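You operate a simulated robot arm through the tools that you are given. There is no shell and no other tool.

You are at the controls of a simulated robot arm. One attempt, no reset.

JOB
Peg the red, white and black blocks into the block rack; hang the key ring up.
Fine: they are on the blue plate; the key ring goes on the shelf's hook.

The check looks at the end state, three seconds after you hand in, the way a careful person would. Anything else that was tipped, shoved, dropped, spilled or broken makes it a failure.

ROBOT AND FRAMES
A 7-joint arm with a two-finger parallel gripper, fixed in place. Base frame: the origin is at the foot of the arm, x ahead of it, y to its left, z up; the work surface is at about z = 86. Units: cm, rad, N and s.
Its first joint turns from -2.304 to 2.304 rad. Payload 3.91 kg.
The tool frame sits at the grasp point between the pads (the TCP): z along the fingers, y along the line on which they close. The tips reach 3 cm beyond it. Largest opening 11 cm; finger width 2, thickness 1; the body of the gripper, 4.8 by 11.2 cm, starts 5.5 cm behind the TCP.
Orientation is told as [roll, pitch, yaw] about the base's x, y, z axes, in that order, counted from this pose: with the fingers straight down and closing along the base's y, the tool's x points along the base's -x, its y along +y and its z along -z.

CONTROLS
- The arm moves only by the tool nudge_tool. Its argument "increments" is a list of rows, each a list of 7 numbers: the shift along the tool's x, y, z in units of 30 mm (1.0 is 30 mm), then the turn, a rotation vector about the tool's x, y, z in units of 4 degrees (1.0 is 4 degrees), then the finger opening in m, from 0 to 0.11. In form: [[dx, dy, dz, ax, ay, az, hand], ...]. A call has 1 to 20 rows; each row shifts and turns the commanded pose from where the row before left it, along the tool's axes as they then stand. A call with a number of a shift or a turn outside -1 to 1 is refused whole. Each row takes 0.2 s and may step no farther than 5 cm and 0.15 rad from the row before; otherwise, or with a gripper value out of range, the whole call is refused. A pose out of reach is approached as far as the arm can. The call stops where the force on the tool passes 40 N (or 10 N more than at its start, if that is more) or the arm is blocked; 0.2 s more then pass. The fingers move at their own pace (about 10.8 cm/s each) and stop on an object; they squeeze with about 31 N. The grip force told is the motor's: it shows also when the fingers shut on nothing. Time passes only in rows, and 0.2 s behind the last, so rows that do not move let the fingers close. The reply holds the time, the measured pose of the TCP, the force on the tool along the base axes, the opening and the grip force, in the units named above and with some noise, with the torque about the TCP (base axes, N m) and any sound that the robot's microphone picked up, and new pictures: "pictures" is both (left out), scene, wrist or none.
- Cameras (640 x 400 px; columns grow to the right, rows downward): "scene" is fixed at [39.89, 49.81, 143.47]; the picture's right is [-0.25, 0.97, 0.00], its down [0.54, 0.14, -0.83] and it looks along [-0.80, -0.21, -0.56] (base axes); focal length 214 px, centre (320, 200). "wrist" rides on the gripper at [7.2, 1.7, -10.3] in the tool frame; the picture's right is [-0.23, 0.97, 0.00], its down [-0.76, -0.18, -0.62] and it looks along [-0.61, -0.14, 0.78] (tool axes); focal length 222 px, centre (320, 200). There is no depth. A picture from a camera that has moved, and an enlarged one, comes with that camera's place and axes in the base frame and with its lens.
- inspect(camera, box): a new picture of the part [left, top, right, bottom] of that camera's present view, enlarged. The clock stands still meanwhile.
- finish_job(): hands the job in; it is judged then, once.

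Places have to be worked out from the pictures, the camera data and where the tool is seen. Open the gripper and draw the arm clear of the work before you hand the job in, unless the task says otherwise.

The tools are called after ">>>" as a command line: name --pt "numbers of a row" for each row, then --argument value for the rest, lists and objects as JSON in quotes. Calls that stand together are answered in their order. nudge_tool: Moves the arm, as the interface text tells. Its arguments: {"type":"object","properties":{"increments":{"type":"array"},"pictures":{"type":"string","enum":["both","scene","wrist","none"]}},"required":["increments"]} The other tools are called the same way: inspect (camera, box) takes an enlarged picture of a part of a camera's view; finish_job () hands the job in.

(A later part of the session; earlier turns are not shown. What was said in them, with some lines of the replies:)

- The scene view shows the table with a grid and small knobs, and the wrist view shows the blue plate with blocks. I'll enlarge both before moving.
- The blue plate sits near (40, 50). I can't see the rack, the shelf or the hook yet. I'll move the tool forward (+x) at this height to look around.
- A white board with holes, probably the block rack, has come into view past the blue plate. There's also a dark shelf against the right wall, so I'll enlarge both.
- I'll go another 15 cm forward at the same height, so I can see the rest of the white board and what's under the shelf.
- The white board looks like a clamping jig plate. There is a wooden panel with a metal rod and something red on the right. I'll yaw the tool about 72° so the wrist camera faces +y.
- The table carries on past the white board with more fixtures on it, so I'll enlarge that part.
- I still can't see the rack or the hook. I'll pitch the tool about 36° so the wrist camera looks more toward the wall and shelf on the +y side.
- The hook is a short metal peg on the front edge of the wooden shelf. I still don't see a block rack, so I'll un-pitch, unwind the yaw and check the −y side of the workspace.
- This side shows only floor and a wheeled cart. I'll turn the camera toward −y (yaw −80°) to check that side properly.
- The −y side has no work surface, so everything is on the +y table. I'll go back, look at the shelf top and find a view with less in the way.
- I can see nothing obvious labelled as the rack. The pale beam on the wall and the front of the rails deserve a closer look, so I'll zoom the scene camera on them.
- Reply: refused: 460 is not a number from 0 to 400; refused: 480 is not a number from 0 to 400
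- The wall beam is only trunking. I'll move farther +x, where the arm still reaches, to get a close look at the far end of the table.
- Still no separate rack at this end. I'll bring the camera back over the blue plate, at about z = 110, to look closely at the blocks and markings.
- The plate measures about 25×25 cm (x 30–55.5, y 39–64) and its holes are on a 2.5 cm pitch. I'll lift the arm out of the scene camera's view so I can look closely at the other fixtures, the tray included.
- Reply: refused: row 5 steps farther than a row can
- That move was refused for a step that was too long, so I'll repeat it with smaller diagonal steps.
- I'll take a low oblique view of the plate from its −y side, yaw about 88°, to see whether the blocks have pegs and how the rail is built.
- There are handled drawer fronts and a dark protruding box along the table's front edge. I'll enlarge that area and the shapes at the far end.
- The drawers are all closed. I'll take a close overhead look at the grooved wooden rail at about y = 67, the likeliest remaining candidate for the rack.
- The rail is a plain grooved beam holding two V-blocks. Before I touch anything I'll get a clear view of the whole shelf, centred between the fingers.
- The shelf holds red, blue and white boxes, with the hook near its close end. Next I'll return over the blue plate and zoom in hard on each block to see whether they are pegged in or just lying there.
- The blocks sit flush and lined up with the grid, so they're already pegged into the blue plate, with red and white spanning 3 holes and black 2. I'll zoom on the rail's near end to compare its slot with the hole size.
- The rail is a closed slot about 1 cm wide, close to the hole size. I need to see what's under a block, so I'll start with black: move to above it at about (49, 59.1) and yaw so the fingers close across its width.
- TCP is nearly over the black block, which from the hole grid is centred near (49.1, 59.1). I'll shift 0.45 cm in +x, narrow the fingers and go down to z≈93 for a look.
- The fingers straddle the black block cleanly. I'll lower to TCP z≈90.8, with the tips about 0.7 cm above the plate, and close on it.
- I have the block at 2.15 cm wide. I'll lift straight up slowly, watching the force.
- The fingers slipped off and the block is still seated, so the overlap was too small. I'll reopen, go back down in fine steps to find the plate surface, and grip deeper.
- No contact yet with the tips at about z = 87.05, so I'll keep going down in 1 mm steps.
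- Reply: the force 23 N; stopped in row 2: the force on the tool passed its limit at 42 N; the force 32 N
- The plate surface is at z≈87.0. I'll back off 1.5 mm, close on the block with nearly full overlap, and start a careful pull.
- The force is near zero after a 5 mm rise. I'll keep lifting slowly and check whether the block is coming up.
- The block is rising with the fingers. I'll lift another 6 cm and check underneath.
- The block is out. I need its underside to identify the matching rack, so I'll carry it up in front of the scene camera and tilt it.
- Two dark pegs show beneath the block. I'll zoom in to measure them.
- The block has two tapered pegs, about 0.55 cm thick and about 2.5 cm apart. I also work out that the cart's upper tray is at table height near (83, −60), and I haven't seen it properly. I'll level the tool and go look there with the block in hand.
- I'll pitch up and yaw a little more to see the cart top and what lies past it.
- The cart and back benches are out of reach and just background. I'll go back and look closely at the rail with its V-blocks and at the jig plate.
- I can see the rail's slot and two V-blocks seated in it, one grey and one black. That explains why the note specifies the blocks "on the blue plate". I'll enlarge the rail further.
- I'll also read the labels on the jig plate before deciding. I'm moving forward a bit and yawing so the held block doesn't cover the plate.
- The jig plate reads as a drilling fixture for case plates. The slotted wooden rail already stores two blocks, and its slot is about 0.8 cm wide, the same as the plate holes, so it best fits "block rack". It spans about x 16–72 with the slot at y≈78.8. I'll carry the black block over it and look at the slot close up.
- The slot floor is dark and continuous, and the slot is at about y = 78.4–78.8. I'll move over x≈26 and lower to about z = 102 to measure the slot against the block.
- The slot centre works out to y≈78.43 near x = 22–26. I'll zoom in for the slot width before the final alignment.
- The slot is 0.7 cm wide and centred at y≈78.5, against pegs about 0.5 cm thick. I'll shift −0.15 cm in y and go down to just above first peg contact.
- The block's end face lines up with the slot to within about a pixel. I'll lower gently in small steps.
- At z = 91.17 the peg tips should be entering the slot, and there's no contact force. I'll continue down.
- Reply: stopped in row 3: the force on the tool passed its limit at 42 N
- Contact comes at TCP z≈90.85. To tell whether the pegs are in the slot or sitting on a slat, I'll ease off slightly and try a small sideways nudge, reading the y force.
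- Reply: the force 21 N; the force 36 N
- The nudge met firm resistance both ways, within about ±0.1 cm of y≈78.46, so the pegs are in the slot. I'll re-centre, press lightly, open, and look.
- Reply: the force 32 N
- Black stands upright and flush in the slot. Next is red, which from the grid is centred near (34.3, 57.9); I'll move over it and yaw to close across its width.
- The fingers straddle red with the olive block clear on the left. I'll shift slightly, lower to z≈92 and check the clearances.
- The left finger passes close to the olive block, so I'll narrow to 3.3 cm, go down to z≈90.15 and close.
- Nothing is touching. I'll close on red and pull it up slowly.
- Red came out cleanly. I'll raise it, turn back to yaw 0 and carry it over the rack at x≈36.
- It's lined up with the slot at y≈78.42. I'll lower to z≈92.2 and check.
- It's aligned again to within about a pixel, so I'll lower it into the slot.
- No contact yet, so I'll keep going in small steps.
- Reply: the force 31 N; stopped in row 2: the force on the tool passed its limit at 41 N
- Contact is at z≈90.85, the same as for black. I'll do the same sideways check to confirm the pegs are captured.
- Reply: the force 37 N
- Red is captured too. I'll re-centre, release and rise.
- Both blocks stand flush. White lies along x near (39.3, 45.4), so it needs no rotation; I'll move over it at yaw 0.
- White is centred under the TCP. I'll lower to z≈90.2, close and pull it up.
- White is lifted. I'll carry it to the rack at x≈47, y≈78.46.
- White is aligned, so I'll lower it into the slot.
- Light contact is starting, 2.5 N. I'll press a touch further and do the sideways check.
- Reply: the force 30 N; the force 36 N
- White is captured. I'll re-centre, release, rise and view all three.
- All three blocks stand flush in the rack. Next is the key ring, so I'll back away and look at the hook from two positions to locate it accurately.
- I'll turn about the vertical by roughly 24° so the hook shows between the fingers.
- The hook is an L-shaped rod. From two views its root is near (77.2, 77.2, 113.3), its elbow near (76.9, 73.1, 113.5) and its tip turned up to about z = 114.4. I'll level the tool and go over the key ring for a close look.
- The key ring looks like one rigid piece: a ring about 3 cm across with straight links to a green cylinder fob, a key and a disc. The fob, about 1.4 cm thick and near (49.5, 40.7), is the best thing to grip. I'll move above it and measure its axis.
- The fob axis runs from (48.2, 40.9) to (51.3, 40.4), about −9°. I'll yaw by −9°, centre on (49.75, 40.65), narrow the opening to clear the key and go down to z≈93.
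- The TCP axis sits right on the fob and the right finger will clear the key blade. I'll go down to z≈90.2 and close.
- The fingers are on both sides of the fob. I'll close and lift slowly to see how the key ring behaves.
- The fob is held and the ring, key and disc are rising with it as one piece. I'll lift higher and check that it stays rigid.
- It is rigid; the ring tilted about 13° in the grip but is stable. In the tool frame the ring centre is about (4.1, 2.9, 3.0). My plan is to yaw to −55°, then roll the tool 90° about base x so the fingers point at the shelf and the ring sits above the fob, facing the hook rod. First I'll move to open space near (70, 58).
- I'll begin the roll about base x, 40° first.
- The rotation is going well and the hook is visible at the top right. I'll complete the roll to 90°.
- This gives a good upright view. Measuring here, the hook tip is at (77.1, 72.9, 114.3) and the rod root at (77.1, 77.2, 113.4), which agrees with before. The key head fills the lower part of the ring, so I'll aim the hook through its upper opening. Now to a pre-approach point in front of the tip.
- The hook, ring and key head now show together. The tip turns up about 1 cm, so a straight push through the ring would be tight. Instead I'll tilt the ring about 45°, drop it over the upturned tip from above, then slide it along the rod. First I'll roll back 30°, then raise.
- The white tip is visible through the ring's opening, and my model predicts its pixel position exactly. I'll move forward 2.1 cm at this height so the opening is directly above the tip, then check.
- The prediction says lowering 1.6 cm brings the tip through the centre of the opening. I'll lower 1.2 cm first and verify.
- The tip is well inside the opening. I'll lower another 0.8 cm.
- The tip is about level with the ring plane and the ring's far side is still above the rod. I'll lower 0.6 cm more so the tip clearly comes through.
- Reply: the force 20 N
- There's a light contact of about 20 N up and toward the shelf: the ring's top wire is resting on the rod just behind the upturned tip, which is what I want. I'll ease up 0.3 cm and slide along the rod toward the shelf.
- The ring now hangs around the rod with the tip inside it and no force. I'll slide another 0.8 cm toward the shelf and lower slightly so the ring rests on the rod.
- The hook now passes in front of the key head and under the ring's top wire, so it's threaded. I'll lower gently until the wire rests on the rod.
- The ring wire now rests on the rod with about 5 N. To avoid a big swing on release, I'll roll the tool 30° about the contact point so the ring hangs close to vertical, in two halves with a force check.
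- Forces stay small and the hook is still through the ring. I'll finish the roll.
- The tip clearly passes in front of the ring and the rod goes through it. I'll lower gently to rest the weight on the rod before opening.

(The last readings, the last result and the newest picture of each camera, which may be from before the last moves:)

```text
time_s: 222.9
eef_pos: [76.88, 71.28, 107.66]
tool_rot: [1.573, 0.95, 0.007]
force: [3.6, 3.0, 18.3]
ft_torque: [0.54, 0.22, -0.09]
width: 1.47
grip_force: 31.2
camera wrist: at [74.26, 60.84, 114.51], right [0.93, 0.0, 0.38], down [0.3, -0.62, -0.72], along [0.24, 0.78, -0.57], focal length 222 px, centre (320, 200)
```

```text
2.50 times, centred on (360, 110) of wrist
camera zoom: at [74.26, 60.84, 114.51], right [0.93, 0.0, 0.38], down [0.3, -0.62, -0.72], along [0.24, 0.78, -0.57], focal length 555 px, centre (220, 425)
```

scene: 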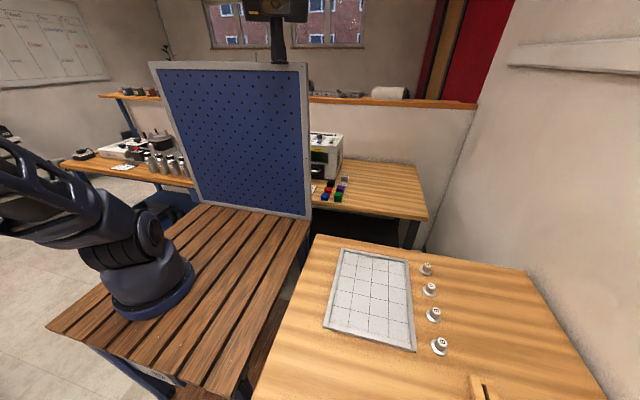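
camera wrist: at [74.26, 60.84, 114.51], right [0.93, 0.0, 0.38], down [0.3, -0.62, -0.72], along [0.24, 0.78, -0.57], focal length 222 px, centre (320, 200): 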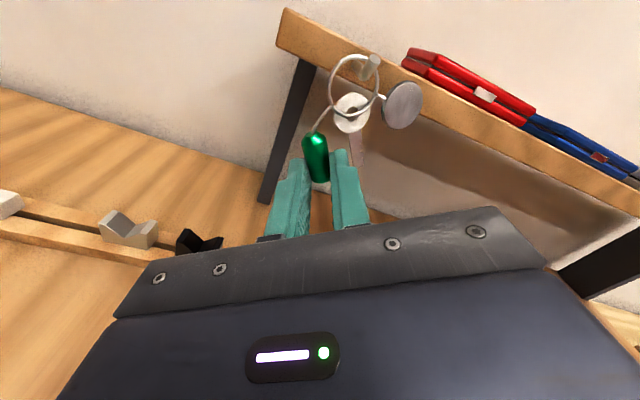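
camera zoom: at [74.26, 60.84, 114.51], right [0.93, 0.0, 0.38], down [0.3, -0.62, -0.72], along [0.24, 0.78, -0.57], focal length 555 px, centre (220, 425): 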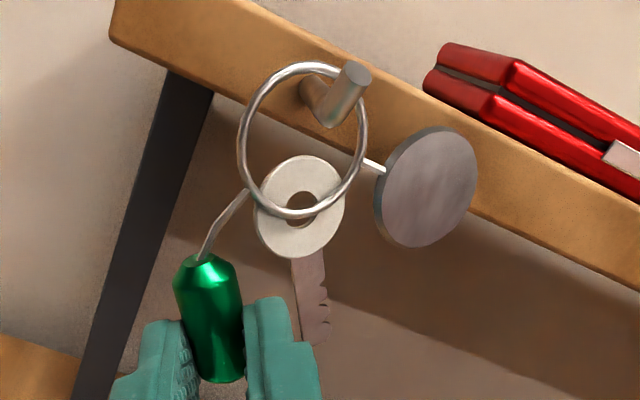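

The ring bears on the rod (18 N). I'll relieve about 1 mm, open just enough to free the fob, then back straight out.

>>> nudge_tool --pt "0.03 0.021 0 0 0 0 0.0" --pt "0 0 0 0 0 0 0.017" --pt "0 0 0 0 0 0 0.02" --pt "0 0 0 0 0 0 0.023" --pt "0 0 0 0 0 0 0.023" --pt "0 0 0 0 0 0 0.023" --pictures "wrist"

>>> inspect --camera "wrist" --box '[290, 30, 430, 190]'

```text
time_s: 224.3
eef_pos: [76.99, 71.24, 107.54]
tool_rot: [1.571, 0.952, 0.001]
force: [-0.1, 0.3, -1.2]
ft_torque: [0.0, -0.03, -0.03]
width: 2.35
grip_force: 0.2
camera wrist: at [74.25, 60.89, 114.4], right [0.93, 0.0, 0.38], down [0.3, -0.62, -0.72], along [0.23, 0.78, -0.58], focal length 222 px, centre (320, 200)
```

wrist: 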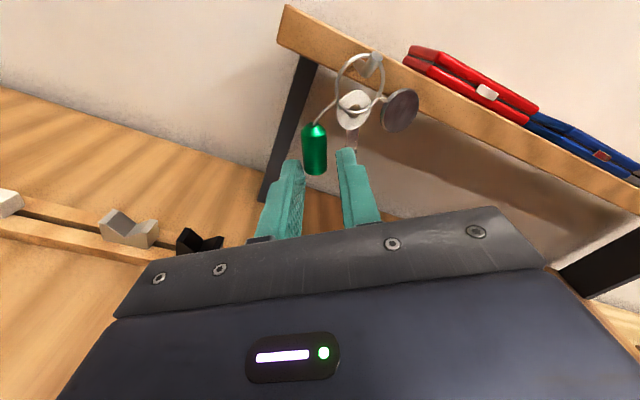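

```text
2.50 times, centred on (360, 110) of wrist
camera zoom: at [74.25, 60.89, 114.4], right [0.93, 0.0, 0.38], down [0.3, -0.62, -0.72], along [0.23, 0.78, -0.58], focal length 555 px, centre (220, 425)
```

zoom: 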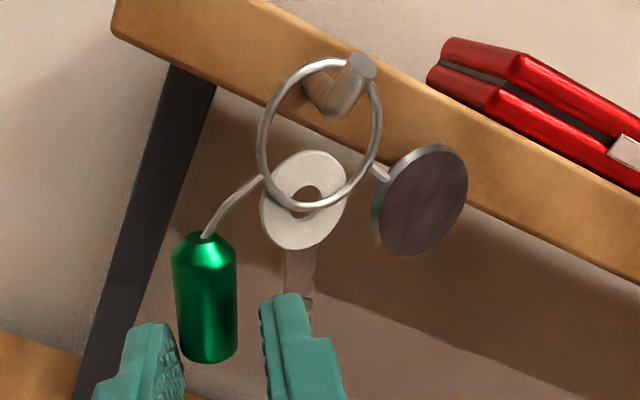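

The key ring is released and hangs freely on the hook with the tip through it. I'll back straight out along −y.

>>> nudge_tool --pt "0 0 -0.3 0 0 0 0.023" --pt "0 0 -0.5 0 0 0 0.023" --pt "0 0 -0.8 0 0 0 0.023" --pt "0 0 -1 0 0 0 0.023" --pt "0 0 -1 0 0 0 0.023" --pt "0 0 -1 0 0 0 0.023" --pt "0 0 0 0 0 0 0.023" --pictures "wrist"

>>> inspect --camera "wrist" --box '[290, 30, 430, 190]'

```text
time_s: 225.9
eef_pos: [77.06, 57.41, 107.31]
tool_rot: [1.572, 0.953, 0.003]
force: [0.0, 0.1, 0.3]
ft_torque: [0.01, 0.02, -0.05]
width: 2.3
grip_force: 0.0
camera wrist: at [74.33, 47.02, 114.25], right [0.93, 0.0, 0.38], down [0.3, -0.62, -0.72], along [0.24, 0.78, -0.58], focal length 222 px, centre (320, 200)
```

wrist: 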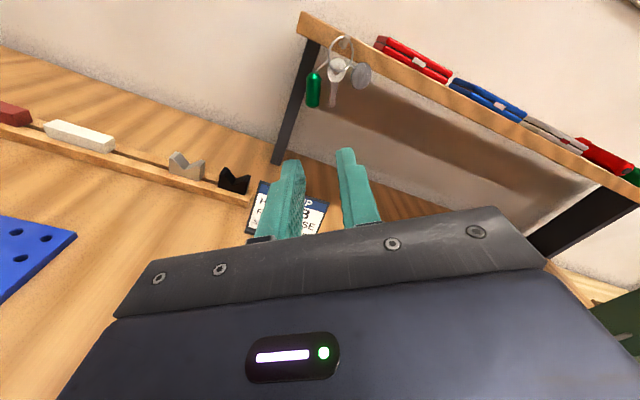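

```text
2.50 times, centred on (360, 110) of wrist
camera zoom: at [74.33, 47.02, 114.25], right [0.93, 0.0, 0.38], down [0.3, -0.62, -0.72], along [0.24, 0.78, -0.58], focal length 555 px, centre (220, 425)
```

zoom: 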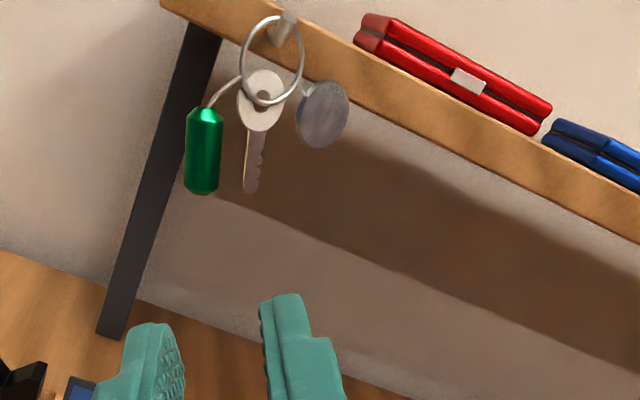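

The key ring hangs securely. Next I'll inspect the blocks in the rack from this side view.

>>> inspect --camera "wrist" --box '[0, 70, 260, 230]'

>>> inspect --camera "wrist" --box '[0, 90, 130, 170]'

```text
2.46 times, centred on (130, 150) of wrist
camera zoom: at [74.33, 47.02, 114.25], right [0.93, 0.0, 0.38], down [0.3, -0.62, -0.72], along [0.24, 0.78, -0.58], focal length 547 px, centre (788, 323)
```

zoom: 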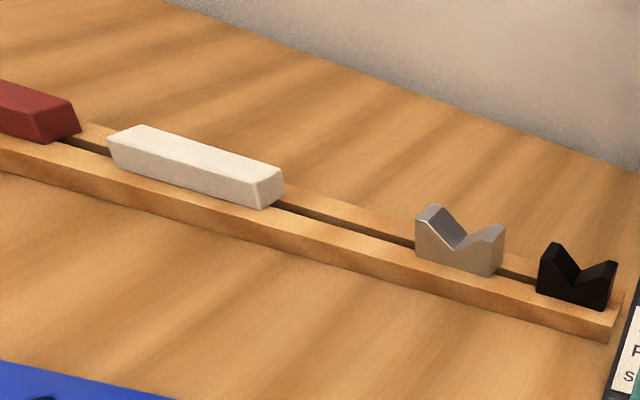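

```text
4.92 times, centred on (65, 130) of wrist
camera zoom: at [74.33, 47.02, 114.25], right [0.93, 0.0, 0.38], down [0.3, -0.62, -0.72], along [0.24, 0.78, -0.58], focal length 1094 px, centre (1575, 545)
```

zoom: 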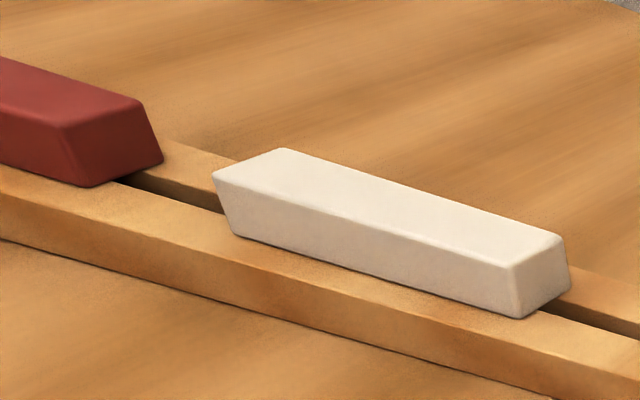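

All the blocks are flush in the rack slot. Now I'll retract: raise, unroll the tool to vertical and move clear.

>>> nudge_tool --pt "0.8 0.57 -0.3 0 0 0 0.023" --pt "0.8 0.57 -0.3 0 0 0 0.023" --pt "0 0 0 0.578 -0.816 0 0.023" --pt "0 0 0 0.578 -0.816 0 0.023" --pt "0 0 0 0.578 -0.816 0 0.023" --pt "0 0 0 0.578 -0.816 0 0.023" --pt "0 0 0 0.578 -0.816 0 0.023" --pt "0 0 0 0.578 -0.816 0 0.023" --pt "0 0 0 0.578 -0.816 0 0.023" --pt "0 0 0 0.578 -0.816 0 0.023" --pt "0 0 0 0.578 -0.816 0 0.023" --pt "0 0 0 0.578 -0.816 0 0.023" --pt "0 0 0 0.578 -0.816 0 0.023" --pt "0 0 0 0.578 -0.816 0 0.023" --pt "0 0 0 0.578 -0.816 0 0.023" --pt "0 0 0 0.578 -0.816 0 0.023" --pt "0 0 0 0.578 -0.816 0 0.023" --pt "0 0 0 0.578 -0.816 0 0.023" --pictures "none"

>>> nudge_tool --pt "0 0 0 0.578 -0.816 0 0.05" --pt "0 0 0 0.578 -0.816 0 0.05" --pt "0 0 0 0.578 -0.816 0 0.05" --pt "0 0 0 0.578 -0.816 0 0.05" --pt "0 0 0 0.578 -0.816 0 0.08" --pt "0 0 0 0.578 -0.816 0 0.08" --pt "0 0 0 0.289 -0.408 0 0.08" --pt "0 0 -1 0 0 0 0.11" --pt "0 0 -1 0 0 0 0.11" --pt "0 0 -1 0 0 0 0.11" --pt "0 0 0 0 0 -1 0.11" --pt "0 0 0 0 0 -1 0.11" --pt "0 0 0 0 0 -1 0.11" --pt "0 0 0 0 0 -1 0.11" --pt "0 0 0 0 0 -1 0.11" --pt "0 0 0 0 0 -1 0.11" --pt "0 0 0 0 0 -1 0.11" --pt "0 0 0 0 0 -1 0.11" --pt "0 0 0 0 0 -1 0.11" --pt "0 0 0 0 0 -1 0.11" --pictures "wrist"

```text
time_s: 229.7
eef_pos: [77.06, 55.62, 113.39]
tool_rot: [0.276, 0.365, -0.902]
force: [0.6, 0.0, 0.2]
ft_torque: [0.04, 0.03, 0.03]
width: 2.29
grip_force: 0.0
```

```text
time_s: 233.9
eef_pos: [77.14, 55.65, 122.37]
tool_rot: [0.002, -0.001, -0.253]
force: [-0.2, 0.0, 0.7]
ft_torque: [-0.01, -0.02, 0.0]
width: 11.01
grip_force: 0.1
camera wrist: at [70.56, 59.04, 132.73], right [0.46, 0.89, 0.0], down [0.69, -0.36, 0.62], along [0.55, -0.29, -0.78], focal length 222 px, centre (320, 200)
```

wrist: 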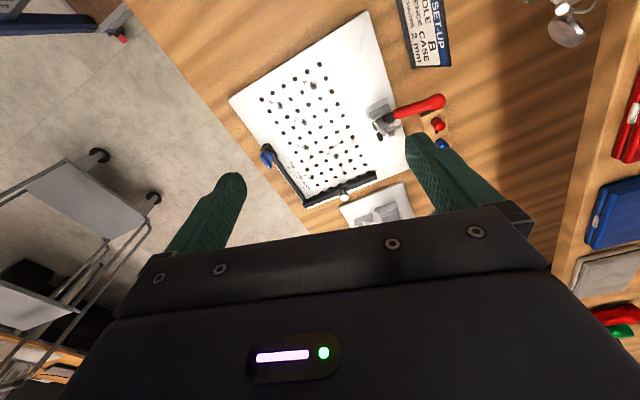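

I'm clear of the shelf. I'll finish unwinding the yaw and draw the arm back up to a high pose with a last overview.

>>> nudge_tool --pt "0 0 0 0 0 -1 0.11" --pt "0 0 0 0 0 -1 0.11" --pt "0 0 0 0 0 -1 0.11" --pt "0 0 0 0 0 -0.6 0.11" --pt "1 0 -0.4 0 0 0 0.11" --pt "1 0 -0.4 0 0 0 0.11" --pt "1 0 -0.4 0 0 0 0.11" --pt "1 0 -0.4 0 0 0 0.11" --pt "1 0 -0.4 0 0 0 0.11" --pt "1 0 -0.4 0 0 0 0.11" --pt "1 0 -0.4 0 0 0 0.11" --pt "1 0 -0.4 0 0 0 0.11" --pt "1 0 -0.4 0 0 0 0.11" --pt "1 0 0 0 0 0 0.11" --pt "1 0 0 0 0 0 0.11" --pt "1 0 0 0 0 0 0.11" --pt "1 0 0 0 0 0 0.11" --pt "0 0 0 0 0 0 0.11" --pictures "wrist"

>>> inspect --camera "wrist" --box '[260, 0, 520, 200]'

```text
time_s: 237.7
eef_pos: [38.0, 55.93, 132.96]
tool_rot: [0.004, -0.001, -0.004]
force: [0.4, -0.5, 0.9]
ft_torque: [-0.01, 0.01, -0.01]
width: 11.01
grip_force: 0.1
camera wrist: at [30.86, 57.57, 143.4], right [0.23, 0.97, 0.0], down [0.76, -0.18, 0.62], along [0.61, -0.14, -0.78], focal length 222 px, centre (320, 200)
```

wrist: 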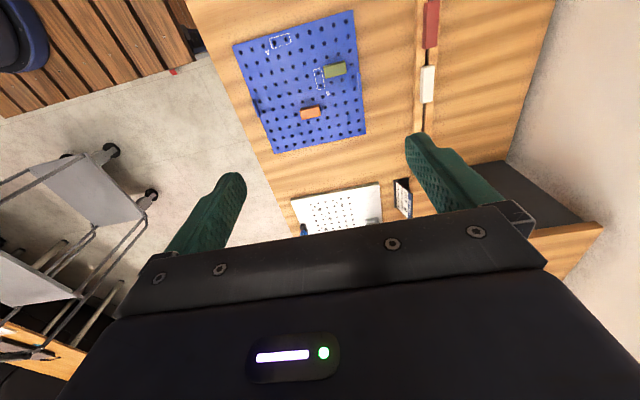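

```text
2.00 times, centred on (390, 100) of wrist
camera zoom: at [30.86, 57.57, 143.4], right [0.23, 0.97, 0.0], down [0.76, -0.18, 0.62], along [0.61, -0.14, -0.78], focal length 444 px, centre (180, 400)
```

zoom: 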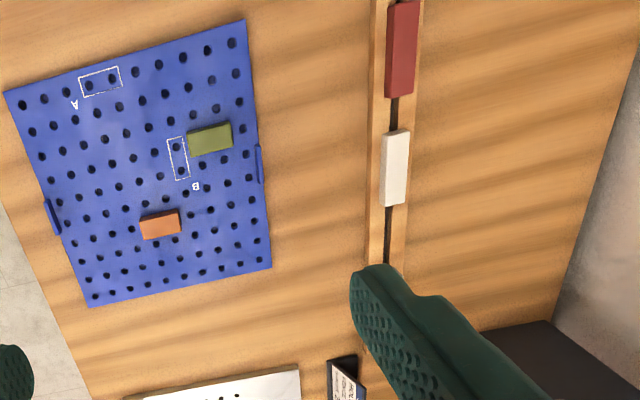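

Olive and orange are still on the blue plate, which hasn't moved; red and white show in the rack. I'll draw the arm back off the table and check the scene camera for the black block.

>>> nudge_tool --pt "0 -1 0 0 0 0 0.11" --pt "0 -1 0 0 0 0 0.11" --pt "0 -1 0 0 0 0 0.11" --pt "-1 -1 0 0 0 0 0.11" --pt "-1 -1 0 0 0 0 0.11" --pt "-1 -1 0 0 0 0 0.11" --pt "-1 -1 0 0 0 0 0.11" --pt "-1 -1 0 0 0 0 0.11" --pt "0 -1 0 0 0 0 0.11" --pt "0 -1 0 0 0 0 0.11" --pt "0 0 0 0 0 0 0.11" --pictures "both"

>>> inspect --camera "scene" --box '[440, 300, 560, 400]'

```text
time_s: 240.1
eef_pos: [53.05, 25.91, 133.16]
tool_rot: [0.001, 0.0, -0.002]
force: [-0.4, 0.1, -0.1]
ft_torque: [-0.01, -0.02, 0.0]
width: 10.99
grip_force: 0.1
camera wrist: at [45.85, 27.37, 143.47], right [0.23, 0.97, 0.0], down [0.76, -0.18, 0.62], along [0.61, -0.14, -0.78], focal length 222 px, centre (320, 200)
```

scene: 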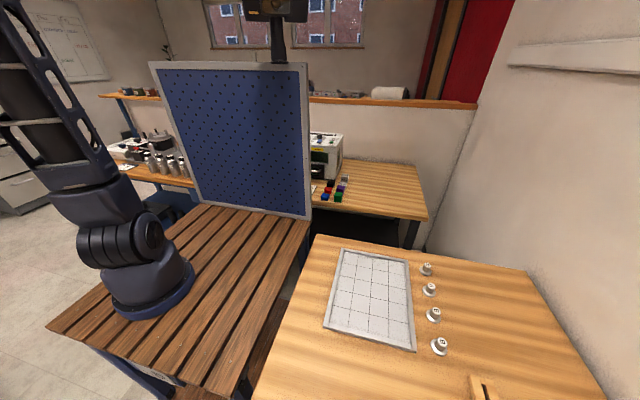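
wrist: 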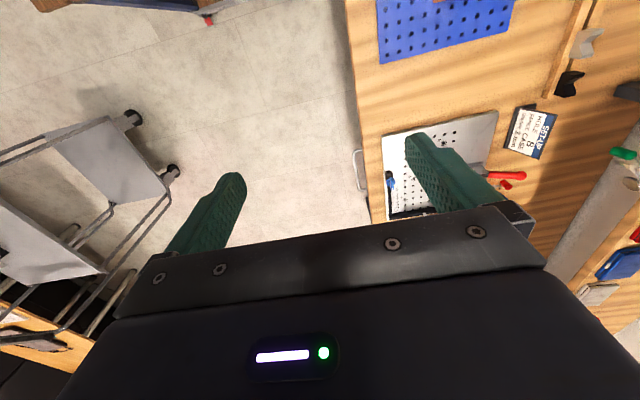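

```text
4.00 times, centred on (500, 350) of scene
camera zoom: at [39.89, 49.81, 143.47], right [-0.25, 0.97, 0.0], down [0.54, 0.14, -0.83], along [-0.8, -0.21, -0.56], focal length 858 px, centre (-400, -400)
```

zoom: 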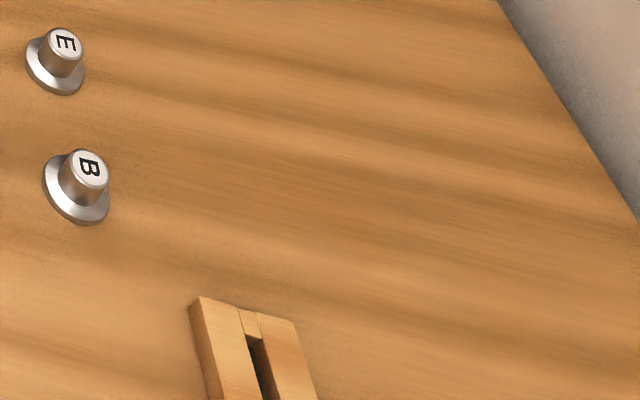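

Here is what the last views and checks show:
- **Blocks:** Red, white and black are pegged flush in the rack slot. Red and white are in the last overview. Black isn't in these views, but I saw it seated after I released it.
- **Key ring:** It hangs on the shelf's hook.
- **Arm:** The gripper is open and the arm is clear of the table.

"Block rack" was never labelled, so I took it to be the slotted wooden rail. I'm handing the job in.

>>> finish_job

```text
The job is handed in.
```

I put the red, white and black blocks in the slotted wooden rail and hung the key ring on the shelf's hook, then handed the job in. No result has come back yet.

- **Block rack:** nothing in the scene was labelled "block rack", so I had to choose. I took the slotted rail beside the blue plate: it is within reach and the blocks' pegs fit its slot. If you meant something else, the block half of the job is wrong.
- **Blocks:** all three sit flush on the rail. Each one resisted a sideways nudge, which shows the pegs are in the slot. I last saw black right after releasing it; it was out of view in the later pictures.
- **Key ring:** the ring is over the hook with the upturned tip through it. It was hanging freely after I let go.
- **Everything else:** the olive and orange blocks are still pegged in the blue plate, and the plate has not visibly moved. I saw nothing else tipped or shoved.

The gripper is open and the arm is clear of the work.
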